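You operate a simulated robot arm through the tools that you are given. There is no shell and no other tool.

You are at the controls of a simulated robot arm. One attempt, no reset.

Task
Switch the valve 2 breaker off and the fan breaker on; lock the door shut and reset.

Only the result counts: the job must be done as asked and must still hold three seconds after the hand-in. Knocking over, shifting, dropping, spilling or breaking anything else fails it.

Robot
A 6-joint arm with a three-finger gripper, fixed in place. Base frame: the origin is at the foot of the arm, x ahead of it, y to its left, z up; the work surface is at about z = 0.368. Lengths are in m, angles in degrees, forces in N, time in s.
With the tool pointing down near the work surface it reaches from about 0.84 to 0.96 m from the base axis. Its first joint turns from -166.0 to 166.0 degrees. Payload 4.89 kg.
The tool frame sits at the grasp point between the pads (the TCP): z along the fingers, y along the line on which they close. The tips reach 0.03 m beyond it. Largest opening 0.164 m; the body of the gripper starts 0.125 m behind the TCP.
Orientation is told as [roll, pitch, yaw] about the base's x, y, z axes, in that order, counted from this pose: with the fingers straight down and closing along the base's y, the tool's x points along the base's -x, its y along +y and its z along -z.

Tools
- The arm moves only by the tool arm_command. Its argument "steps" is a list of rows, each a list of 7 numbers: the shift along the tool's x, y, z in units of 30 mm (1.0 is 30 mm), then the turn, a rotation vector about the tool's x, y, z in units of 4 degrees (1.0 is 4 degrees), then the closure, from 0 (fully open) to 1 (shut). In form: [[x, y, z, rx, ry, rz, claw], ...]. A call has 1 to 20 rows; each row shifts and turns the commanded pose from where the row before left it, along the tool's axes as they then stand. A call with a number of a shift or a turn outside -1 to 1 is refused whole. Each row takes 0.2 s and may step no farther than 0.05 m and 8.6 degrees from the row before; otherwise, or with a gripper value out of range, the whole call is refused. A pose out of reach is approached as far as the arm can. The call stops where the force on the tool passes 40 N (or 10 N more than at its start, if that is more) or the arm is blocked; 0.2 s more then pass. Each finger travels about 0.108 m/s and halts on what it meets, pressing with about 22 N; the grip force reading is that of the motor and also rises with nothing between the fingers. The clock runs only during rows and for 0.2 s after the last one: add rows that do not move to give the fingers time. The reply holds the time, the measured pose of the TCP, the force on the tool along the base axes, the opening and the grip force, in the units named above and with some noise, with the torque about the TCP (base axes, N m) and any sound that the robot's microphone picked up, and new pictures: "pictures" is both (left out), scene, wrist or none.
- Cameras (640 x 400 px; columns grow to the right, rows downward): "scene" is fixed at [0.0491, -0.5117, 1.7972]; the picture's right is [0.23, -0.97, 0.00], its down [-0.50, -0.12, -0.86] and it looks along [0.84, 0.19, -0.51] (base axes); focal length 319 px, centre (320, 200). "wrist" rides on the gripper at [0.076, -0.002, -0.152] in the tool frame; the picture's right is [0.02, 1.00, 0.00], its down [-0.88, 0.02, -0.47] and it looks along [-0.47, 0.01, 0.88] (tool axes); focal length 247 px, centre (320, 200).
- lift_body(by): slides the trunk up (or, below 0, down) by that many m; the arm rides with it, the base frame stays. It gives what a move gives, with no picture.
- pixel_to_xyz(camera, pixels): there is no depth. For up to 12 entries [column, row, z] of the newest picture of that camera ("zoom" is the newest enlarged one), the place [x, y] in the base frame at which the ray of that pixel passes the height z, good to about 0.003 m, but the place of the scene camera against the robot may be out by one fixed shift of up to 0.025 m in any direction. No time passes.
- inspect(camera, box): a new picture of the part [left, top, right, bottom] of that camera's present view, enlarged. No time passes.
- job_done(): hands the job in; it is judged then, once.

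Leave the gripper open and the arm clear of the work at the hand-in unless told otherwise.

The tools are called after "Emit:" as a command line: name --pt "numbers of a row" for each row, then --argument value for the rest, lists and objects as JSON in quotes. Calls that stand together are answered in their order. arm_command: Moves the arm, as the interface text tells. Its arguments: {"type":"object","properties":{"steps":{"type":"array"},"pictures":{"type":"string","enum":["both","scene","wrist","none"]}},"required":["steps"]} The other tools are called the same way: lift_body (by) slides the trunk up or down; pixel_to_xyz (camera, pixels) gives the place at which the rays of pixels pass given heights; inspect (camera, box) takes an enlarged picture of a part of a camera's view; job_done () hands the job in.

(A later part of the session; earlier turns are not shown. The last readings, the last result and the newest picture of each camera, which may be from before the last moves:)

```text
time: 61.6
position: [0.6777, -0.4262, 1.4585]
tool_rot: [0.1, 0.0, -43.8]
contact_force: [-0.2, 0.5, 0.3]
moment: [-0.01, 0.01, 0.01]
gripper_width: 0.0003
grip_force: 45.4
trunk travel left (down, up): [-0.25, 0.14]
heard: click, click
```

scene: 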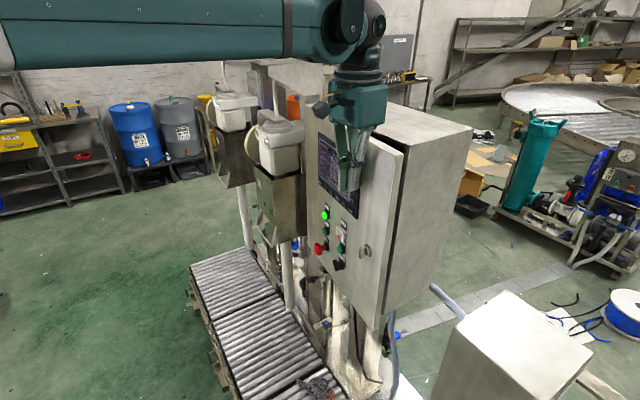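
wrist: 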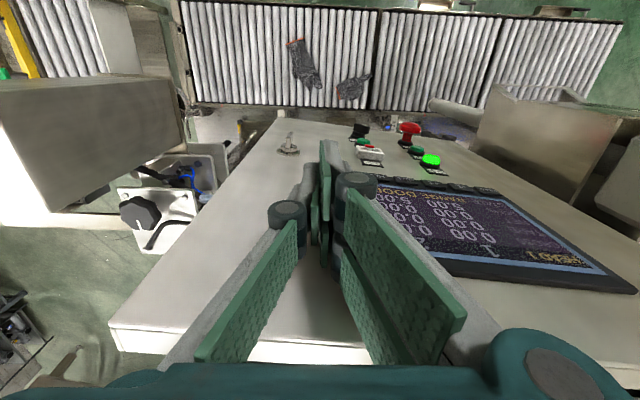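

Two clicks were heard, and the door is nearly shut. I press on the last bit until I feel it seat.

Emit:
arm_command --pt "-0.2 -0.04 0 0 0 0 1" --pt "-0.2 -0.04 0 0 0 0 1" --pt "-0.2 -0.04 0 0 0 0 1" --pt "-0.2 -0.04 0 0 0 0 1" --pt "-0.15 0 0 0 0 0 1"

Emit:
inspect --camera "scene" --box '[300, 110, 480, 330]'

Emit:
inspect --camera "wrist" --box '[240, 100, 480, 250]'

```text
time: 62.8
position: [0.6949, -0.4488, 1.4575]
tool_rot: [0.1, -0.1, -43.7]
contact_force: [-1.6, 0.6, 0.7]
moment: [0.01, 0.0, 0.0]
gripper_width: 0.0
grip_force: 45.0
trunk travel left (down, up): [-0.25, 0.14]
```

scene: 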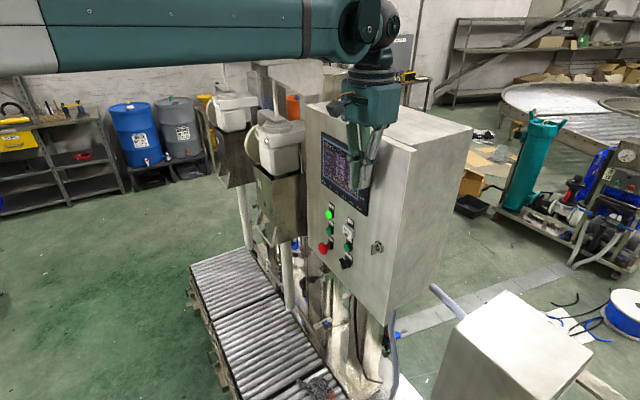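
wrist: 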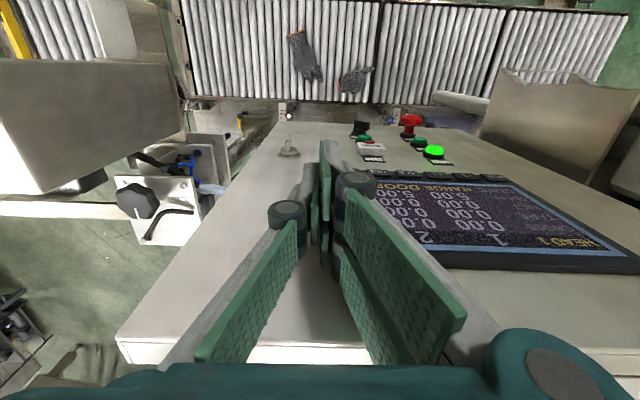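

```text
1.82 times, centred on (390, 220) of scene
```

zoom: 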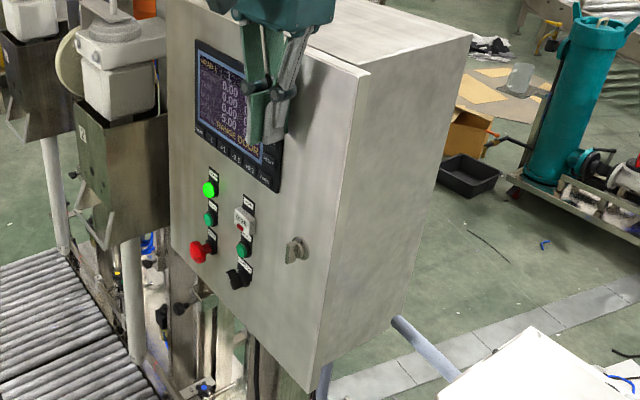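

```text
2.67 times, centred on (360, 175) of wrist
```

zoom: 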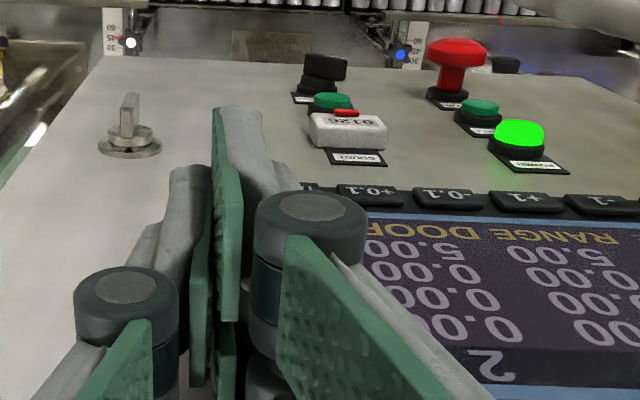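

The door looks flush. The display reads "RANGE DOOR". I back off 12 cm and check that the door stays shut, then read the button labels.

Emit:
arm_command --pt "0.5 0 0 0 0 0 1" --pt "1 0 0 0 0 0 1" --pt "1 0 -0.5 0 0 0 1" --pt "1 0 -0.8 0 0 0 1" --pt "0.5 0 -0.8 0 0 0 1"

Emit:
inspect --camera "scene" --box '[300, 190, 400, 280]'

Emit:
inspect --camera "scene" --box '[300, 100, 480, 330]'

Emit:
inspect --camera "wrist" --box '[240, 120, 480, 270]'

```text
time: 64.0
position: [0.6075, -0.3672, 1.5195]
tool_rot: [0.1, 0.1, -43.8]
contact_force: [-0.4, -0.9, -0.1]
moment: [0.02, -0.01, -0.01]
gripper_width: 0.0002
grip_force: 45.3
trunk travel left (down, up): [-0.25, 0.14]
```

scene: 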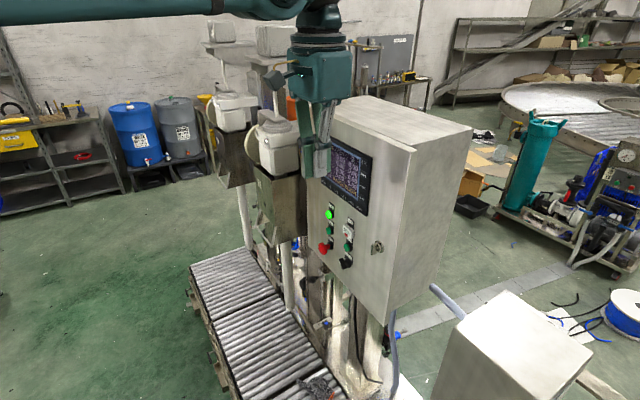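
wrist: 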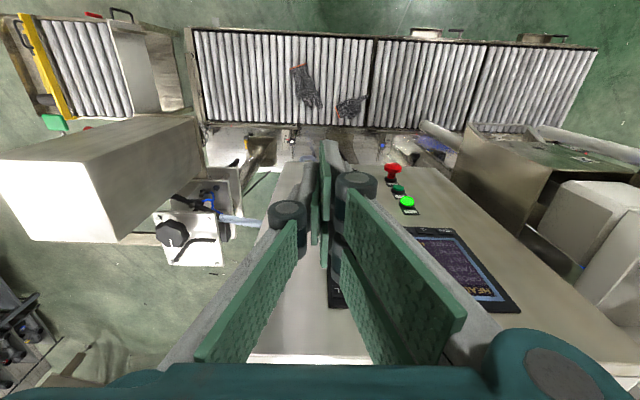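

```text
4.44 times, centred on (350, 235) of scene
```

zoom: 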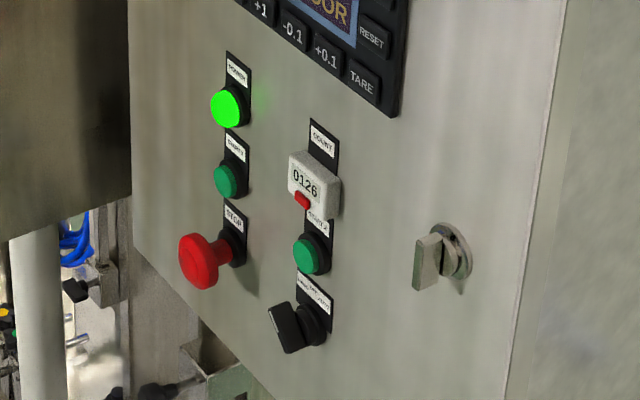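

```text
1.74 times, centred on (390, 215) of scene
```

zoom: 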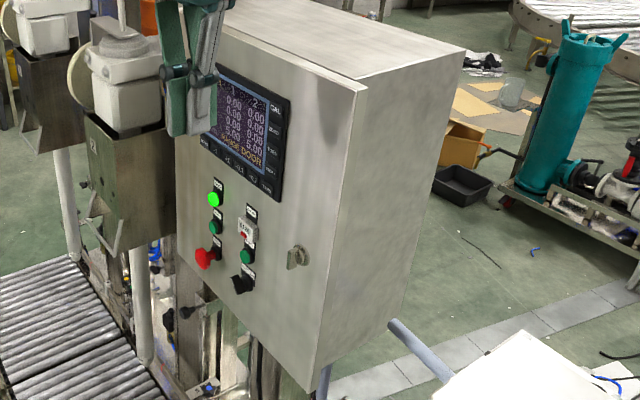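

```text
2.67 times, centred on (360, 195) of wrist
```

zoom: 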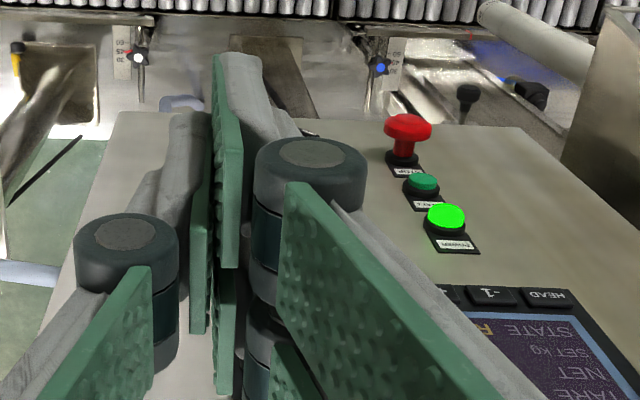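

The door stays shut. From the scene zoom:
- HMI key column: "RESET" at zoom (372,38), above "TARE".
- Left column, below the HMI: POWER lamp, a green START-type button, red STOP.
- Right column: COUNT counter with a small red button, a green button, a black selector.
- Lock: a wing knob at zoom (440,260), its fin vertical.

The inside cam pointed down, so locking needs a quarter turn that takes the cam toward the free edge. I turn the tool horizontal to face the lock, with the fingers partly open.

Emit:
arm_command --pt "0 0 0 0 -1 0 0.7" --pt "0 0 0 0 -1 0 0.7" --pt "0 0 0 0 -1 0 0.7" --pt "0 0 0 0 -1 0 0.7" --pt "0 0 0 0 -1 0 0.7" --pt "0 0 0 0 -1 0 0.7" --pt "0 0 0 0 -1 0 0.7" --pt "0 0 0 0 -1 0 0.7" --pt "0 0 0 0 -1 0 0.7" --pt "0 0 0 0 -1 0 0.7" --pt "0 0 0 0 -1 0 0.7" --pt "0 0 0 0 -1 0 0.7" --pt "0 0 0 0 -1 0 0.7" --pt "0 0 0 0 -1 0 0.7" --pt "0 0 0 0 -1 0 0.7" --pt "0 0 0 0 -1 0 0.7" --pt "0 0 0 0 -1 0 0.7" --pt "0 0 0 0 -1 0 0.7" --pt "0 0 0 0 -1 0 0.7" --pt "0 0 0 0 -1 0 0.7"

```text
time: 68.2
position: [0.6082, -0.3664, 1.5193]
tool_rot: [0.9, -80.1, -44.5]
contact_force: [0.2, -0.4, -0.1]
moment: [0.0, 0.02, -0.01]
gripper_width: 0.0496
grip_force: 0.0
trunk travel left (down, up): [-0.25, 0.14]
```

scene: 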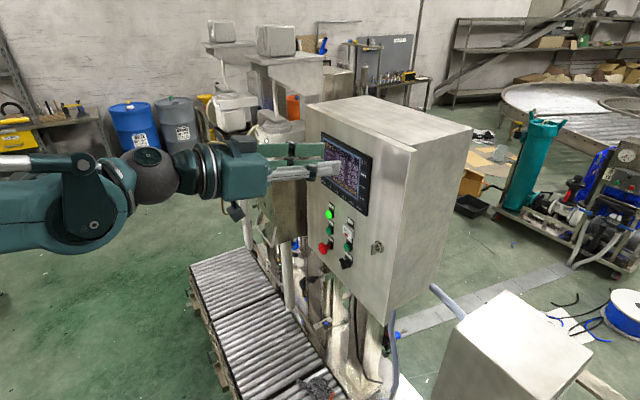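
wrist: 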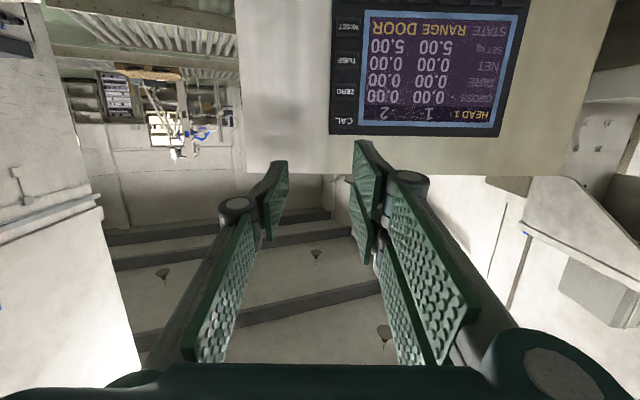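

The HMI is visible at wrist (330-530,0-135). I'll read it, and do the last 10° of tilt next.

Emit:
inspect --camera "wrist" --box '[320, 0, 540, 140]'

Emit:
arm_command --pt "0 0 0 0 -1 0 0.7" --pt "0 0 0 0 -1 0 0.7" --pt "0 0 0 0 -0.5 0 0.7" --pt "0.8 -0.2 0 0 0 0 0.7" --pt "0.8 -0.2 0 0 0 0 0.7" --pt "0.8 -0.2 0 0 0 0 0.7" --pt "0.8 -0.2 0 0 0 0 0.7" --pt "0.8 0 0 0 0 0 0.7" --pt "0.8 0 0 0 0 0 0.7" --pt "0.8 0 0 0 0 0 0.7" --pt "0.8 0 0 0 0 0 0.7"

Emit:
inspect --camera "wrist" --box '[200, 0, 520, 200]'

```text
2.86 times, centred on (430, 70) of wrist
```

zoom: 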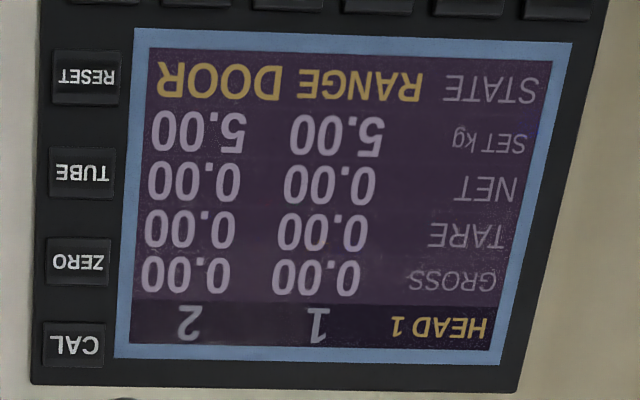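

```text
time: 70.6
position: [0.5894, -0.3844, 1.3288]
tool_rot: [68.2, -89.8, -112.1]
contact_force: [0.1, 0.5, 0.1]
moment: [0.0, 0.0, 0.03]
gripper_width: 0.049
grip_force: 0.0
trunk travel left (down, up): [-0.25, 0.14]
```

scene: 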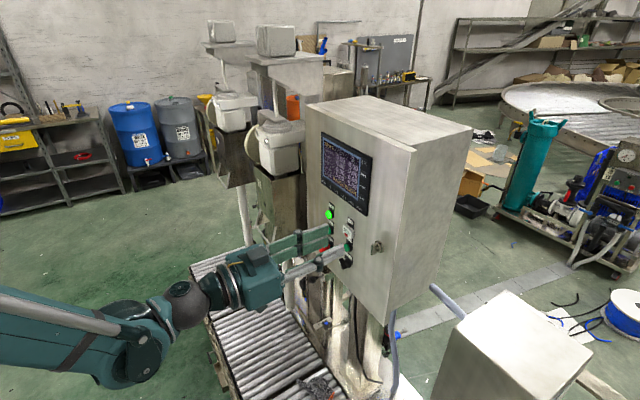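
wrist: 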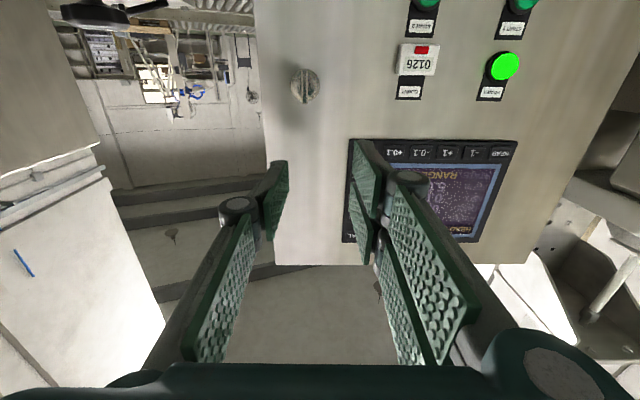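

```text
2.00 times, centred on (360, 100) of wrist
```

zoom: 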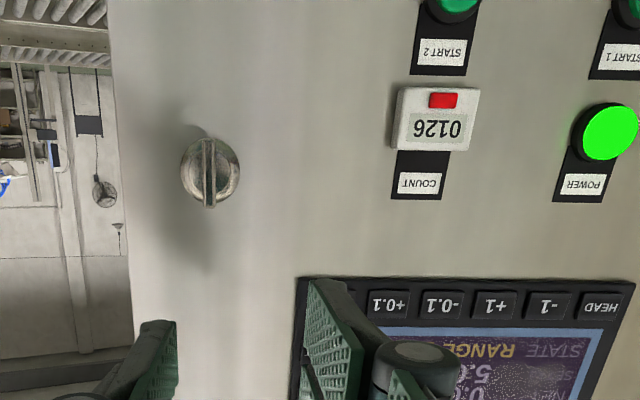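

The display reads STATE: 1 = RANGE, 2 = DOOR, and the key column reads CAL / ZERO / TUBE / RESET. The lock is at wrist (305,86) with a vertical fin. I compute its centre as n≈0.84 at the door face, s≈0.115, z≈1.27, with the fin sticking out about 2.5 cm. I line up with it and stop just short.

Emit:
arm_command --pt "0.98 -0.3 0 0 0 0 0.7" --pt "0.98 -0.3 0 0 0 0 0.7" --pt "0 0 0.767 0 0 0 0.7" --pt "0 0 0.767 0 0 0 0.7" --pt "0 0 0.767 0 0 0 0.7"

Emit:
inspect --camera "wrist" --box '[200, 60, 440, 240]'

Emit:
inspect --camera "scene" --box '[320, 200, 420, 290]'

```text
time: 71.8
position: [0.6298, -0.4435, 1.2746]
tool_rot: [67.5, -89.9, -111.3]
contact_force: [-0.3, 0.0, 0.0]
moment: [0.04, 0.02, 0.01]
gripper_width: 0.0491
grip_force: 0.0
trunk travel left (down, up): [-0.25, 0.14]
```

scene: 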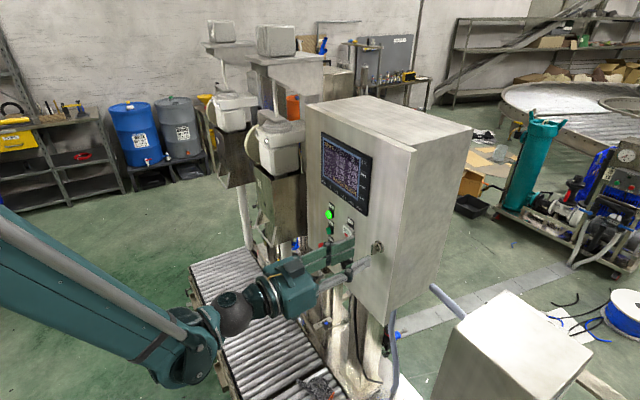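
wrist: 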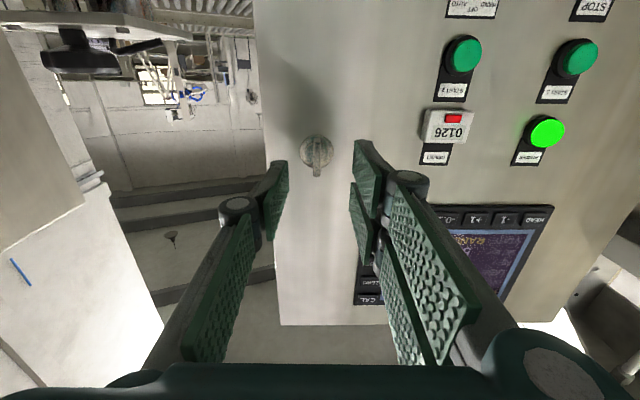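

```text
2.22 times, centred on (320, 150) of wrist
```

zoom: 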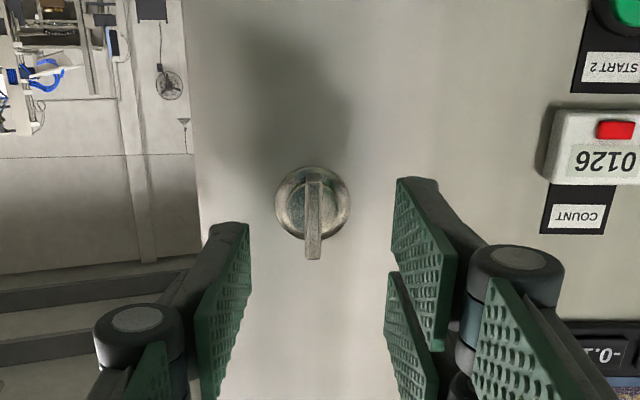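

```text
4.44 times, centred on (370, 245) of scene
```

zoom: 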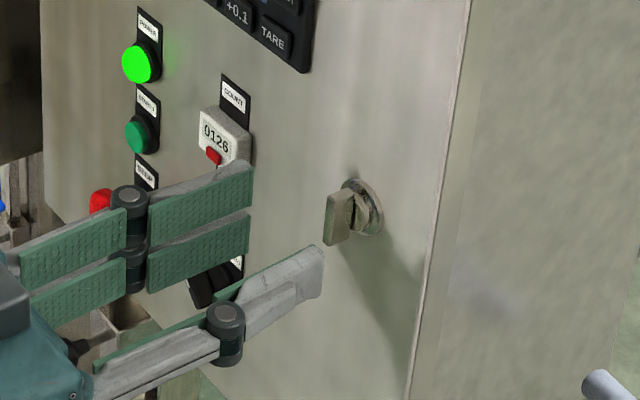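

The fin is centred between the fingers, and its centre computes to s≈0.1145, z≈1.269. I correct by 4 mm sideways and 6 mm down, then advance 4 cm around the fin.

Emit:
arm_command --pt "0.187 -0.133 0 0 0 0 0.7" --pt "0 0 0.433 0 0 0 0.7" --pt "0 0 0.433 0 0 0 0.7" --pt "0 0 0.433 0 0 0 0.7"

Emit:
inspect --camera "wrist" --box '[200, 80, 440, 260]'

Emit:
inspect --camera "scene" --box '[320, 200, 420, 290]'

```text
time: 72.8
position: [0.6544, -0.4723, 1.2649]
tool_rot: [64.1, -89.9, -107.9]
contact_force: [0.2, 0.0, -0.1]
moment: [0.04, -0.02, 0.05]
gripper_width: 0.0491
grip_force: 0.1
trunk travel left (down, up): [-0.25, 0.14]
```

scene: 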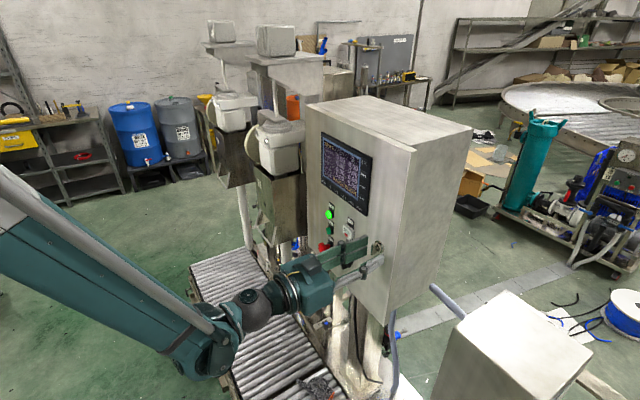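
wrist: 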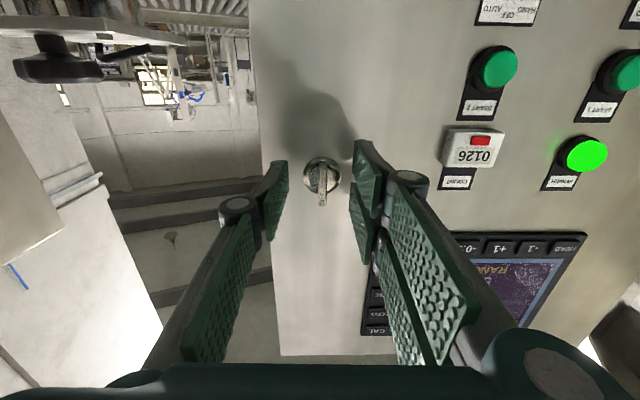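

```text
2.22 times, centred on (320, 170) of wrist
```

zoom: 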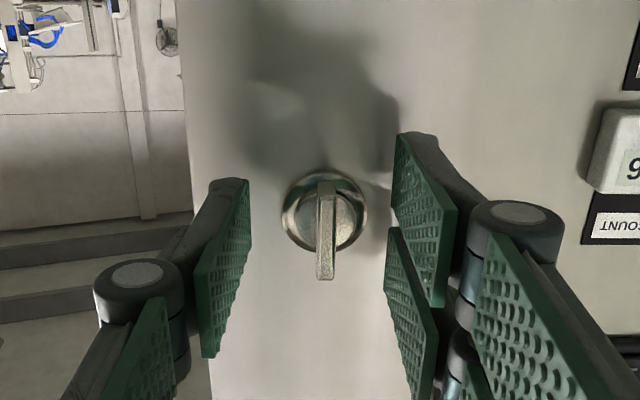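

```text
4.44 times, centred on (370, 245) of scene
```

zoom: 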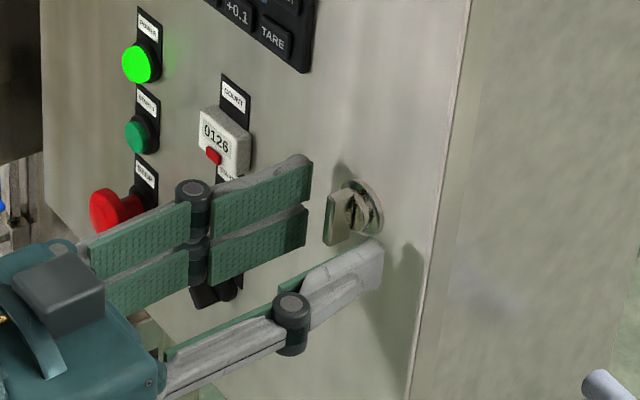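

The fingers straddle the fin with no contact. I raise 4 mm to centre on it and close.

Emit:
arm_command --pt "-0.13 0.02 0 0 0 0 0.7" --pt "0 0 0 0 0 0 0.85" --pt "0 0 0 0 0 0 1" --pt "0 0 0 0 0 0 1"

Emit:
inspect --camera "wrist" --box '[200, 80, 440, 260]'

```text
time: 73.8
position: [0.6557, -0.4722, 1.2671]
tool_rot: [47.7, -89.9, -91.4]
contact_force: [16.2, 9.6, 5.7]
moment: [-0.09, 0.06, 0.36]
gripper_width: 0.0068
grip_force: 45.0
trunk travel left (down, up): [-0.25, 0.14]
```

scene: 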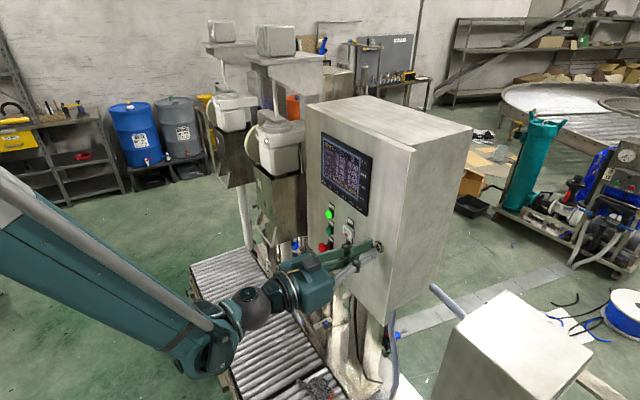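
wrist: 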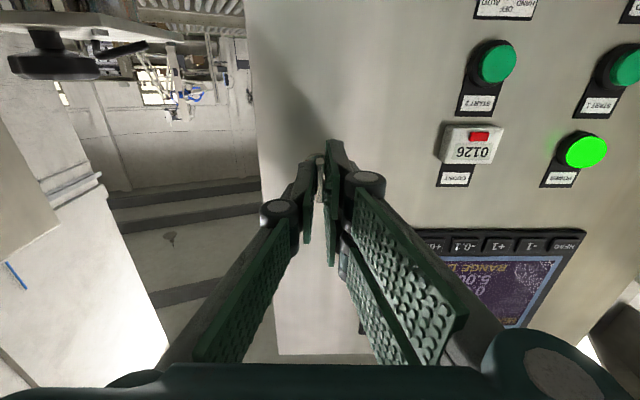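

```text
2.22 times, centred on (320, 170) of wrist
```

zoom: 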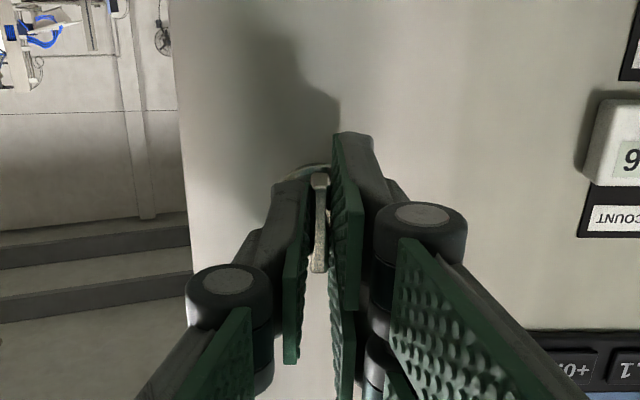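

The fin is gripped (opening 6.8 mm), with 18 N of side load showing the fin sits slightly to +s. I shift 2.5 mm to relieve that, then start turning counter-clockwise as seen from the front (tool -rz). That takes the downward cam toward the free edge.

Emit:
arm_command --pt "0 0.08 0 0 0 0 1" --pt "0 0 0 0 0 -0.7 1" --pt "0 0 0 0 0 -0.7 1" --pt "0 0 0 0 0 -0.7 1" --pictures "both"

Emit:
inspect --camera "wrist" --box '[200, 80, 440, 260]'

Emit:
inspect --camera "scene" --box '[320, 200, 420, 290]'

```text
time: 74.8
position: [0.6551, -0.4713, 1.2677]
tool_rot: [-89.4, -81.7, 45.8]
contact_force: [1.5, -3.8, 7.9]
moment: [0.6, 0.59, -0.19]
gripper_width: 0.0069
grip_force: 44.7
trunk travel left (down, up): [-0.25, 0.14]
```

scene: 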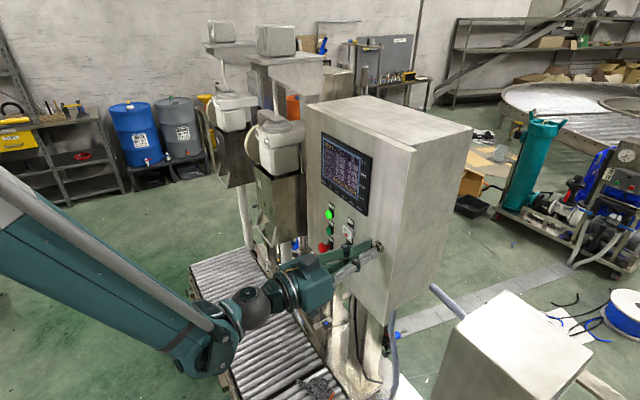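
wrist: 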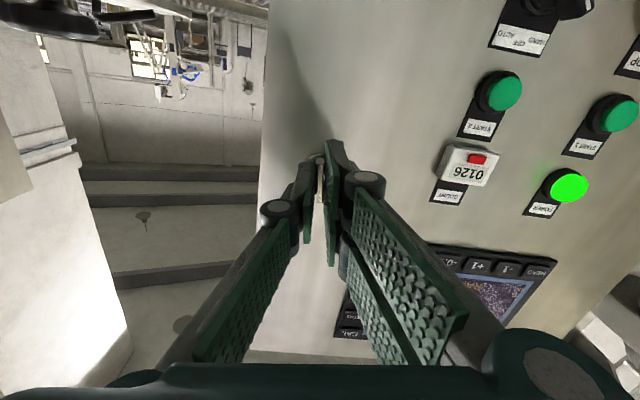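

```text
2.22 times, centred on (320, 170) of wrist
```

zoom: 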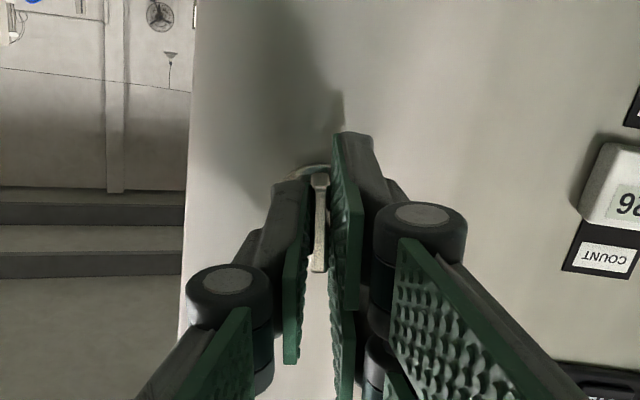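

```text
4.44 times, centred on (370, 245) of scene
```

zoom: 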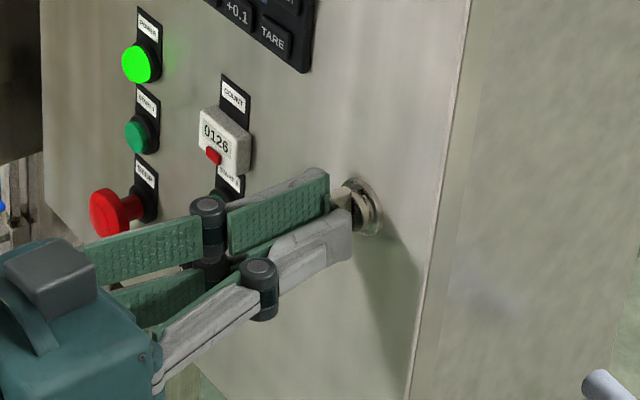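

The fin turns along with the fingers with hardly any torque. I continue the turn.

Emit:
arm_command --pt "0 0 0 0 0 -0.8 1" --pt "0 0 0 0 0 -0.8 1" --pt "0 0 0 0 0 -0.8 1" --pt "0 0 0 0 0 -0.8 1" --pt "0 0 0 0 0 -0.8 1" --pt "0 0 0 0 0 -0.8 1" --pt "0 0 0 0 0 -0.8 1" --pt "0 0 0 0 0 -0.8 1"

Emit:
inspect --camera "wrist" --box '[200, 80, 440, 260]'

Emit:
inspect --camera "scene" --box '[320, 200, 420, 290]'

```text
time: 76.6
position: [0.6566, -0.4734, 1.2684]
tool_rot: [-90.0, -56.3, 46.0]
contact_force: [-26.2, -19.7, 5.1]
moment: [0.46, 0.32, -1.31]
gripper_width: 0.007
grip_force: 44.6
trunk travel left (down, up): [-0.25, 0.14]
```

scene: 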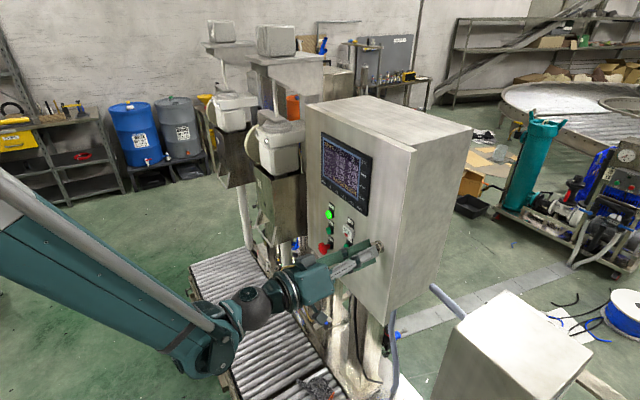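
wrist: 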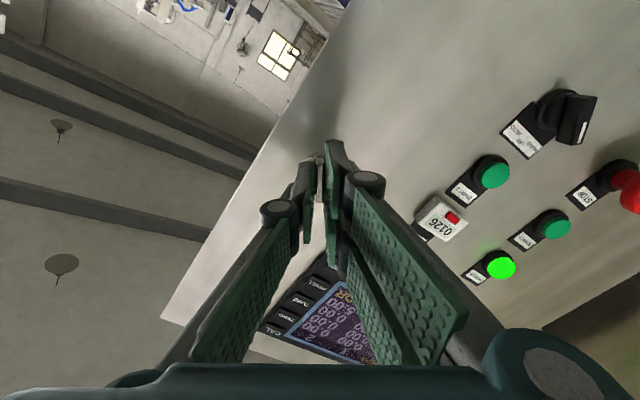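

```text
2.22 times, centred on (320, 170) of wrist
```

zoom: 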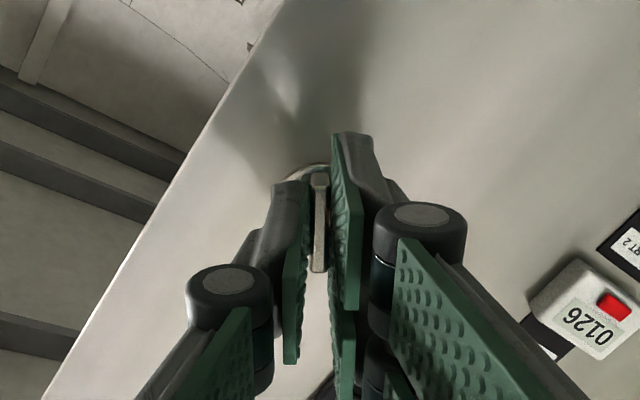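

```text
4.44 times, centred on (370, 245) of scene
```

zoom: 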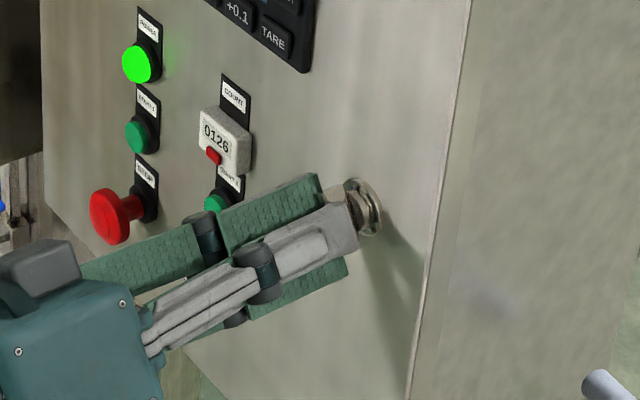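

The fin has turned 34°. A 32 N side load has built up, which tells me my rotation axis is about 6–7 mm below the lock's true axis. I raise the tool 6 mm to re-centre before turning further.

Emit:
arm_command --pt "-0.083 -0.056 0 0 0 0 1" --pt "-0.083 -0.056 0 0 0 0 1" --pictures "none"

```text
time: 77.2
position: [0.6583, -0.4721, 1.2719]
tool_rot: [-89.8, -56.2, 46.1]
contact_force: [-14.9, -9.4, -36.4]
moment: [0.61, 0.58, -0.44]
gripper_width: 0.0069
grip_force: 45.6
trunk travel left (down, up): [-0.25, 0.14]
```

The load is now along the fin (friction), while the cross-fin load is nearly gone. I slide back along the fin direction only.

Emit:
arm_command --pt "0.115 0.01 0 0 0 0 1" --pt "0.115 0.01 0 0 0 0 1" --pictures "none"

```text
time: 77.8
position: [0.6549, -0.4707, 1.2702]
tool_rot: [-90.0, -56.1, 46.5]
contact_force: [11.0, 9.7, 38.4]
moment: [-0.72, -0.78, 0.19]
gripper_width: 0.0069
grip_force: 45.1
trunk travel left (down, up): [-0.25, 0.14]
```

Overshot a little; I go back half of that.

Emit:
arm_command --pt "-0.06 -0.015 0 0 0 0 1" --pt "-0.05 -0.015 0 0 0 0 1" --pictures "none"

```text
time: 78.4
position: [0.6564, -0.4722, 1.2704]
tool_rot: [-89.7, -56.1, 46.0]
contact_force: [6.4, 11.2, -35.4]
moment: [-0.12, -0.04, 0.94]
gripper_width: 0.0068
grip_force: 44.8
trunk travel left (down, up): [-0.25, 0.14]
```

Emit:
arm_command --pt "0.03 0.02 0 0 0 0 1" --pt "0 0 0 0 0 0 1" --pictures "none"

```text
time: 79.0
position: [0.6569, -0.473, 1.2702]
tool_rot: [-89.8, -56.2, 46.0]
contact_force: [6.9, 6.3, -29.2]
moment: [0.54, 0.6, 0.12]
gripper_width: 0.0067
grip_force: 44.9
trunk travel left (down, up): [-0.25, 0.14]
```

Emit:
arm_command --pt "0.055 0.037 0 0 0 0 1" --pt "0 0 0 0 0 0 1" --pictures "none"

```text
time: 79.6
position: [0.6554, -0.4723, 1.2691]
tool_rot: [-90.0, -56.2, 46.1]
contact_force: [16.5, 6.8, 30.1]
moment: [-0.13, -0.17, 0.02]
gripper_width: 0.0067
grip_force: 44.8
trunk travel left (down, up): [-0.25, 0.14]
```

Emit:
arm_command --pt "-0.037 -0.005 0 0 0 0 1" --pt "0 0 0 0 0 0 1" --pictures "none"

```text
time: 80.2
position: [0.6557, -0.4715, 1.2707]
tool_rot: [-89.8, -56.0, 46.1]
contact_force: [14.5, 8.1, 19.2]
moment: [-0.29, -0.29, 0.29]
gripper_width: 0.0069
grip_force: 44.9
trunk travel left (down, up): [-0.25, 0.14]
```

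The cross-fin load is near zero now. I continue turning in smaller batches.

Emit:
arm_command --pt "-0.02 0 0 0 0 -0.5 1" --pt "0 0 0 0 0 -0.7 1" --pt "0 0 0 0 0 -0.7 1" --pt "0 0 0 0 0 -0.7 1" --pt "0 0 0 0 0 -0.7 1" --pictures "none"

```text
time: 81.4
position: [0.6541, -0.4717, 1.269]
tool_rot: [-90.0, -42.9, 46.2]
contact_force: [5.5, 1.1, 29.5]
moment: [-0.12, -0.2, -0.51]
gripper_width: 0.0068
grip_force: 44.5
trunk travel left (down, up): [-0.25, 0.14]
```

Emit:
arm_command --pt "-0.03 -0.02 0 0 0 -0.6 1" --pt "0 0 0 0 0 -0.7 1" --pt "0 0 0 0 0 -0.7 1" --pt "0 0 0 0 0 -0.7 1" --pt "0 0 0 0 0 -0.7 1" --pictures "none"

```text
time: 82.6
position: [0.6547, -0.4725, 1.2698]
tool_rot: [-89.8, -29.4, 46.1]
contact_force: [-4.8, -4.8, 1.9]
moment: [0.32, 0.32, -1.04]
gripper_width: 0.0068
grip_force: 45.0
trunk travel left (down, up): [-0.25, 0.14]
```

Emit:
arm_command --pt "0 0 0 0 0 -0.7 1" --pt "0 0 0 0 0 -0.7 1" --pt "0 0 0 0 0 -0.7 1" --pt "0 0 0 0 0 -0.7 1" --pt "0 0 0 0 0 -0.7 1" --pictures "both"

Emit:
inspect --camera "scene" --box '[320, 200, 420, 290]'

Emit:
inspect --camera "wrist" --box '[200, 80, 440, 260]'

```text
time: 83.8
position: [0.6553, -0.474, 1.2707]
tool_rot: [-90.0, -15.4, 46.1]
contact_force: [-19.6, -10.0, -31.6]
moment: [0.38, 0.47, 0.16]
gripper_width: 0.0067
grip_force: 44.9
trunk travel left (down, up): [-0.25, 0.14]
```

scene: 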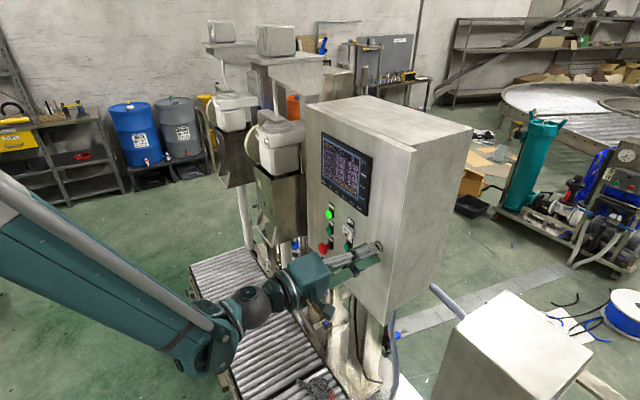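
wrist: 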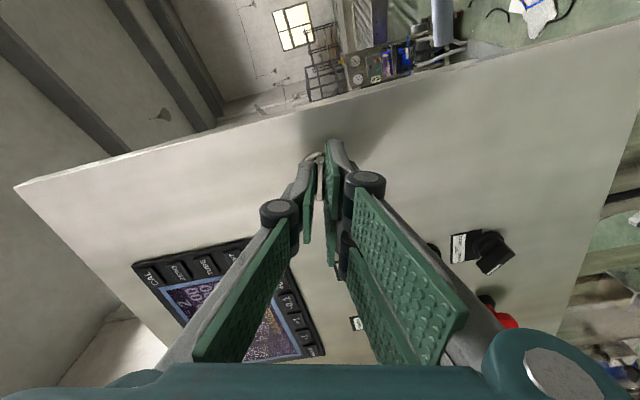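

```text
4.44 times, centred on (370, 245) of scene
```

zoom: 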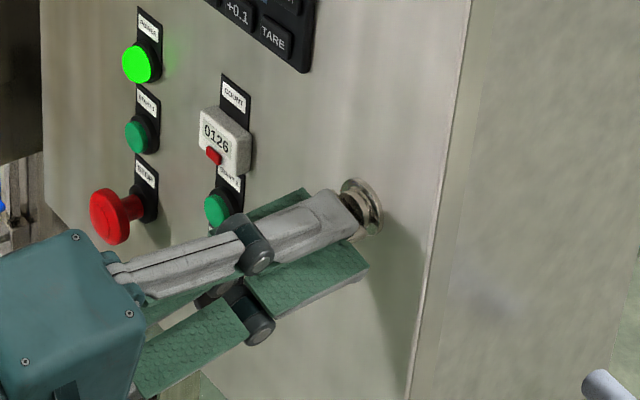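

```text
2.22 times, centred on (320, 170) of wrist
```

zoom: 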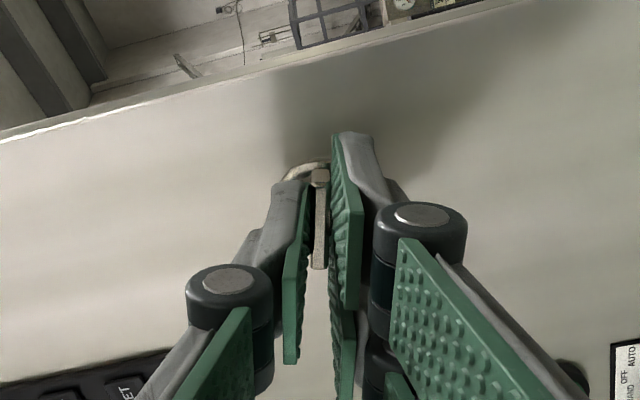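

The fin is at about 75°. I ease out the residual load (about 1 mm) and continue the remaining 15°.

Emit:
arm_command --pt "0.035 0.025 0 0 0 0 1" --pt "0 0 0 0 0 -0.5 1" --pictures "none"

```text
time: 84.4
position: [0.656, -0.4738, 1.2708]
tool_rot: [-90.0, -13.3, 46.2]
contact_force: [-5.7, -12.4, 19.9]
moment: [-0.12, -0.17, -1.65]
gripper_width: 0.0067
grip_force: 44.6
trunk travel left (down, up): [-0.25, 0.14]
```

Emit:
arm_command --pt "0 0 0 0 0 -0.7 1" --pt "0 0 0 0 0 -0.7 1" --pt "0 0 0 0 0 -0.6 1" --pictures "none"

```text
time: 85.3
position: [0.6548, -0.4713, 1.2704]
tool_rot: [-90.0, -5.2, 46.2]
contact_force: [-4.0, -2.2, 30.6]
moment: [-0.5, -0.53, -0.33]
gripper_width: 0.0069
grip_force: 45.6
trunk travel left (down, up): [-0.25, 0.14]
stopped in row 3: the force on the tool passed its limit at 40 N (the readings are from after the stop); the commanded pose is now the measured one
```

At 85°. A vertical load of 30 N tripped the guard, so I relieve it by about 1 mm and finish the turn.

Emit:
arm_command --pt "0 -0.03 0 0 0 0 1" --pt "0 0 0 0 0 -0.4 1" --pictures "none"

```text
time: 86.0
position: [0.6545, -0.4726, 1.2711]
tool_rot: [-90.0, -3.7, 46.2]
contact_force: [-8.4, -2.4, 18.8]
moment: [-0.34, -0.33, 0.12]
gripper_width: 0.007
grip_force: 45.2
trunk travel left (down, up): [-0.25, 0.14]
```

Emit:
arm_command --pt "0 -0.015 0 0 0 -0.5 1" --pt "0 0 0 0 0 -0.5 1" --pt "0 0 0 0 0 -0.4 1" --pictures "both"

Emit:
inspect --camera "scene" --box '[320, 200, 420, 290]'

Emit:
inspect --camera "scene" --box '[300, 120, 400, 240]'

```text
time: 86.8
position: [0.6543, -0.4719, 1.2704]
tool_rot: [-89.9, 1.9, 46.2]
contact_force: [-6.6, -3.1, 20.8]
moment: [0.56, -1.23, -0.1]
gripper_width: 0.0069
grip_force: 45.2
trunk travel left (down, up): [-0.25, 0.14]
```

scene: 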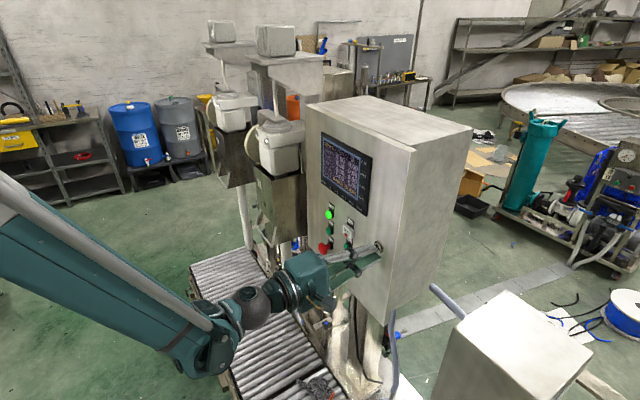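
wrist: 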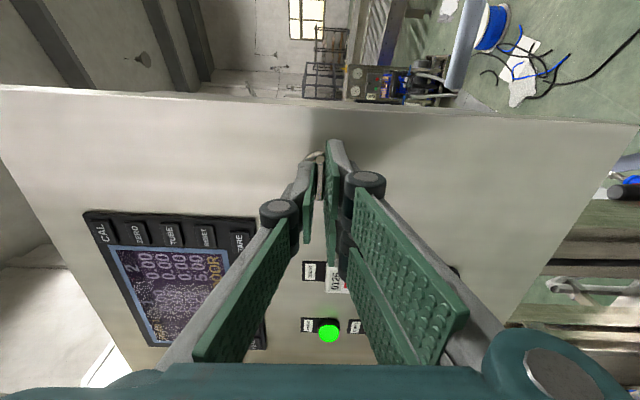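

```text
4.44 times, centred on (370, 245) of scene
```

zoom: 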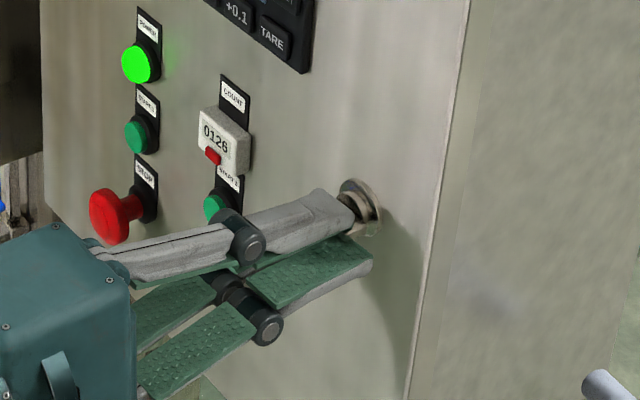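

```text
3.33 times, centred on (350, 180) of scene
```

zoom: 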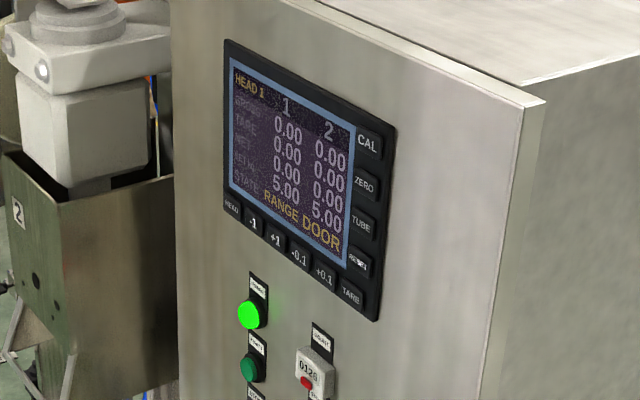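

The fin is now horizontal, about 92° turned. A resisting torque of about 1.3 N m has appeared, so it is at its end stop. While still holding it, I relax the twist and tug back 3 mm to test that the door is held.

Emit:
arm_command --pt "0 0 0 0 0 0.4 1" --pt "0 0 -0.1 0 0 0 1" --pt "0 0 0 0 0 0 1" --pictures "none"

```text
time: 87.5
position: [0.6524, -0.4703, 1.2712]
tool_rot: [-89.8, 0.3, 46.0]
contact_force: [-5.3, -12.3, 9.1]
moment: [-0.02, -0.27, -1.63]
gripper_width: 0.0066
grip_force: 44.6
trunk travel left (down, up): [-0.25, 0.14]
```

Emit:
arm_command --pt "0 0 -0.1 0 0 0 1" --pt "0 0 -0.1 0 0 0 1" --pt "0 0 0 0 0 0 1" --pictures "both"

Emit:
inspect --camera "scene" --box '[320, 200, 420, 290]'

Emit:
inspect --camera "scene" --box '[380, 120, 480, 330]'

```text
time: 88.0
position: [0.654, -0.4707, 1.2703]
tool_rot: [-90.0, 0.4, 46.1]
contact_force: [4.2, -8.7, 12.4]
moment: [0.0, -0.37, -1.16]
gripper_width: 0.0066
grip_force: 45.0
trunk travel left (down, up): [-0.25, 0.14]
stopped in row 2: the force on the tool passed its limit at 48 N (the readings are from after the stop); the commanded pose is now the measured one
```

scene: 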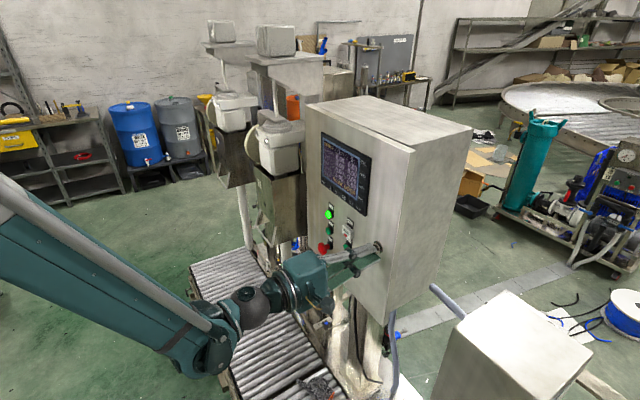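
wrist: 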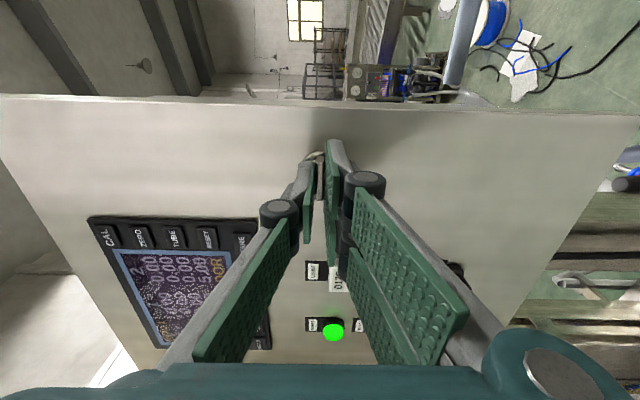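

```text
4.44 times, centred on (370, 245) of scene
```

zoom: 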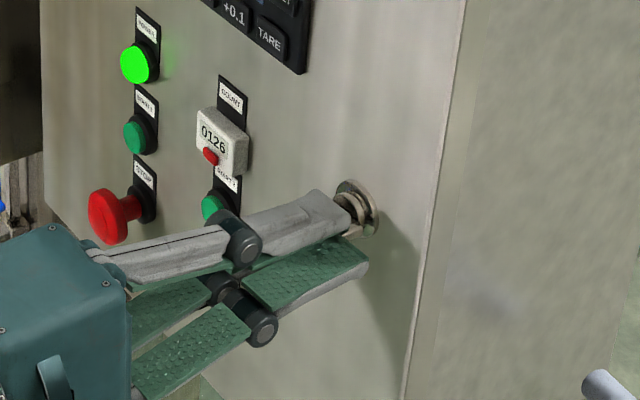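

```text
1.90 times, centred on (430, 225) of scene
```

zoom: 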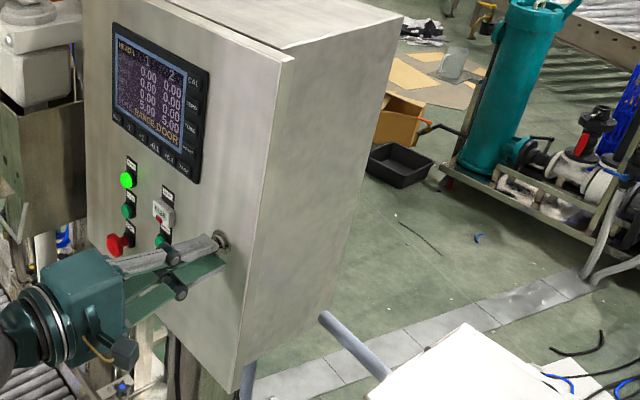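

The tug hit 48 N, so the lock holds the door, with a few mm of play. I push the door back flush, then release the fin.

Emit:
arm_command --pt "0 0 0.08 0 0 0 1" --pt "0 0 0.08 0 0 0 1" --pt "0 0 0 0 0 0 1" --pictures "none"

```text
time: 88.8
position: [0.6564, -0.4744, 1.2713]
tool_rot: [-89.9, 0.3, 46.1]
contact_force: [-17.9, -5.9, -21.8]
moment: [0.49, 0.3, 0.85]
gripper_width: 0.0068
grip_force: 45.0
trunk travel left (down, up): [-0.25, 0.14]
```

The door is flush (light push of 9 N). I open the fingers and back away 9 cm from the knob.

Emit:
arm_command --pt "0 0 0 0 0 0 0.85" --pt "0 0 0 0 0 0 0.7" --pt "0 0 0 0 0 0 0.7" --pt "0 0 -0.4 0 0 0 0.7" --pt "0 0 -0.8 0 0 0 0.7" --pt "0 0 -0.9 0 0 0 0.7" --pt "0 0 -0.9 0 0 0 0.7"

Emit:
inspect --camera "scene" --box '[320, 200, 420, 290]'

Emit:
inspect --camera "wrist" --box '[120, 60, 440, 260]'

```text
time: 90.4
position: [0.5927, -0.411, 1.2707]
tool_rot: [-89.8, 0.4, 46.1]
contact_force: [0.4, -0.5, -0.4]
moment: [-0.06, -0.02, -0.03]
gripper_width: 0.0491
grip_force: 0.0
trunk travel left (down, up): [-0.25, 0.14]
```

scene: 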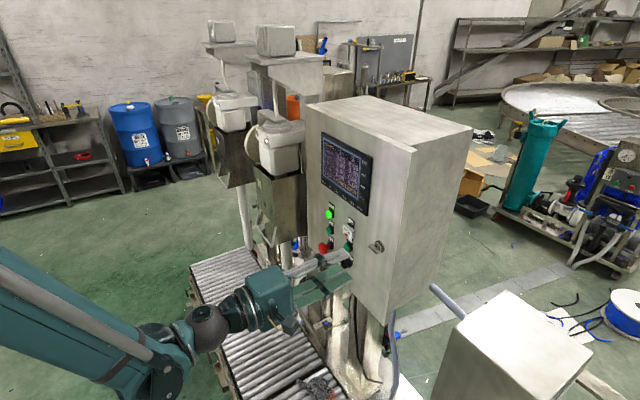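
wrist: 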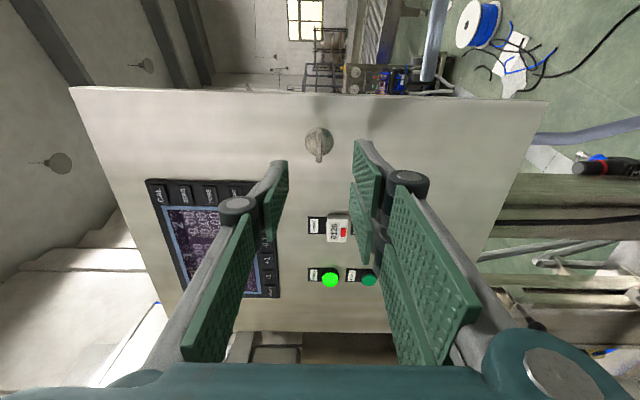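

```text
4.44 times, centred on (370, 245) of scene
```

zoom: 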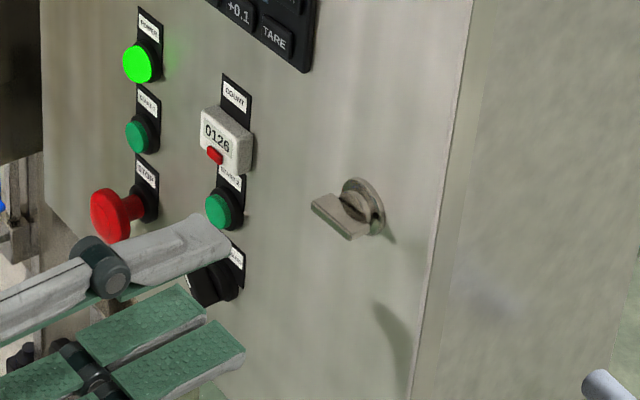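

```text
2.00 times, centred on (280, 160) of wrist
```

zoom: 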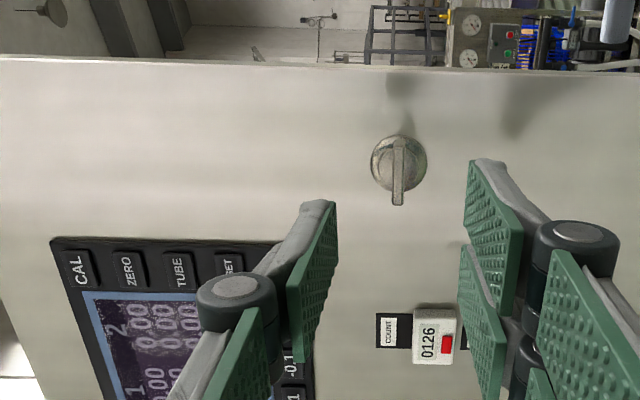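

The fin is horizontal and the door edge is flush, so it is locked. Next is the RESET key. I turn the wrist back and close the fingers while clear of everything.

Emit:
arm_command --pt "0 0 0 0 0 1 0.7" --pt "0 0 0 0 0 1 0.9" --pt "0 0 0 0 0 1 1" --pt "0 0 0 0 0 1 1" --pt "0 0 0 0 0 1 1" --pt "0 0 0 0 0 1 1" --pt "0 0 0 0 0 1 1" --pt "0 0 0 0 0 1 1" --pt "0 0 0 0 0 1 1" --pt "0 0 0 0 0 1 1" --pt "0 0 0 0 0 1 1" --pt "0 0 0 0 0 1 1" --pt "0 0 0 0 0 1 1" --pt "0 0 0 0 0 1 1" --pt "0 0 0 0 0 1 1" --pt "0 0 0 0 0 1 1" --pt "0 0 0 0 0 1 1" --pt "0 0 0 0 0 1 1" --pt "0 0 0 0 0 1 1" --pt "0 0 0 0 0 1 1" --pictures "none"

```text
time: 94.6
position: [0.5935, -0.4104, 1.2708]
tool_rot: [-89.7, -79.7, 45.8]
contact_force: [0.5, -0.7, -0.3]
moment: [-0.02, 0.02, 0.0]
gripper_width: 0.0001
grip_force: 22.5
trunk travel left (down, up): [-0.25, 0.14]
```

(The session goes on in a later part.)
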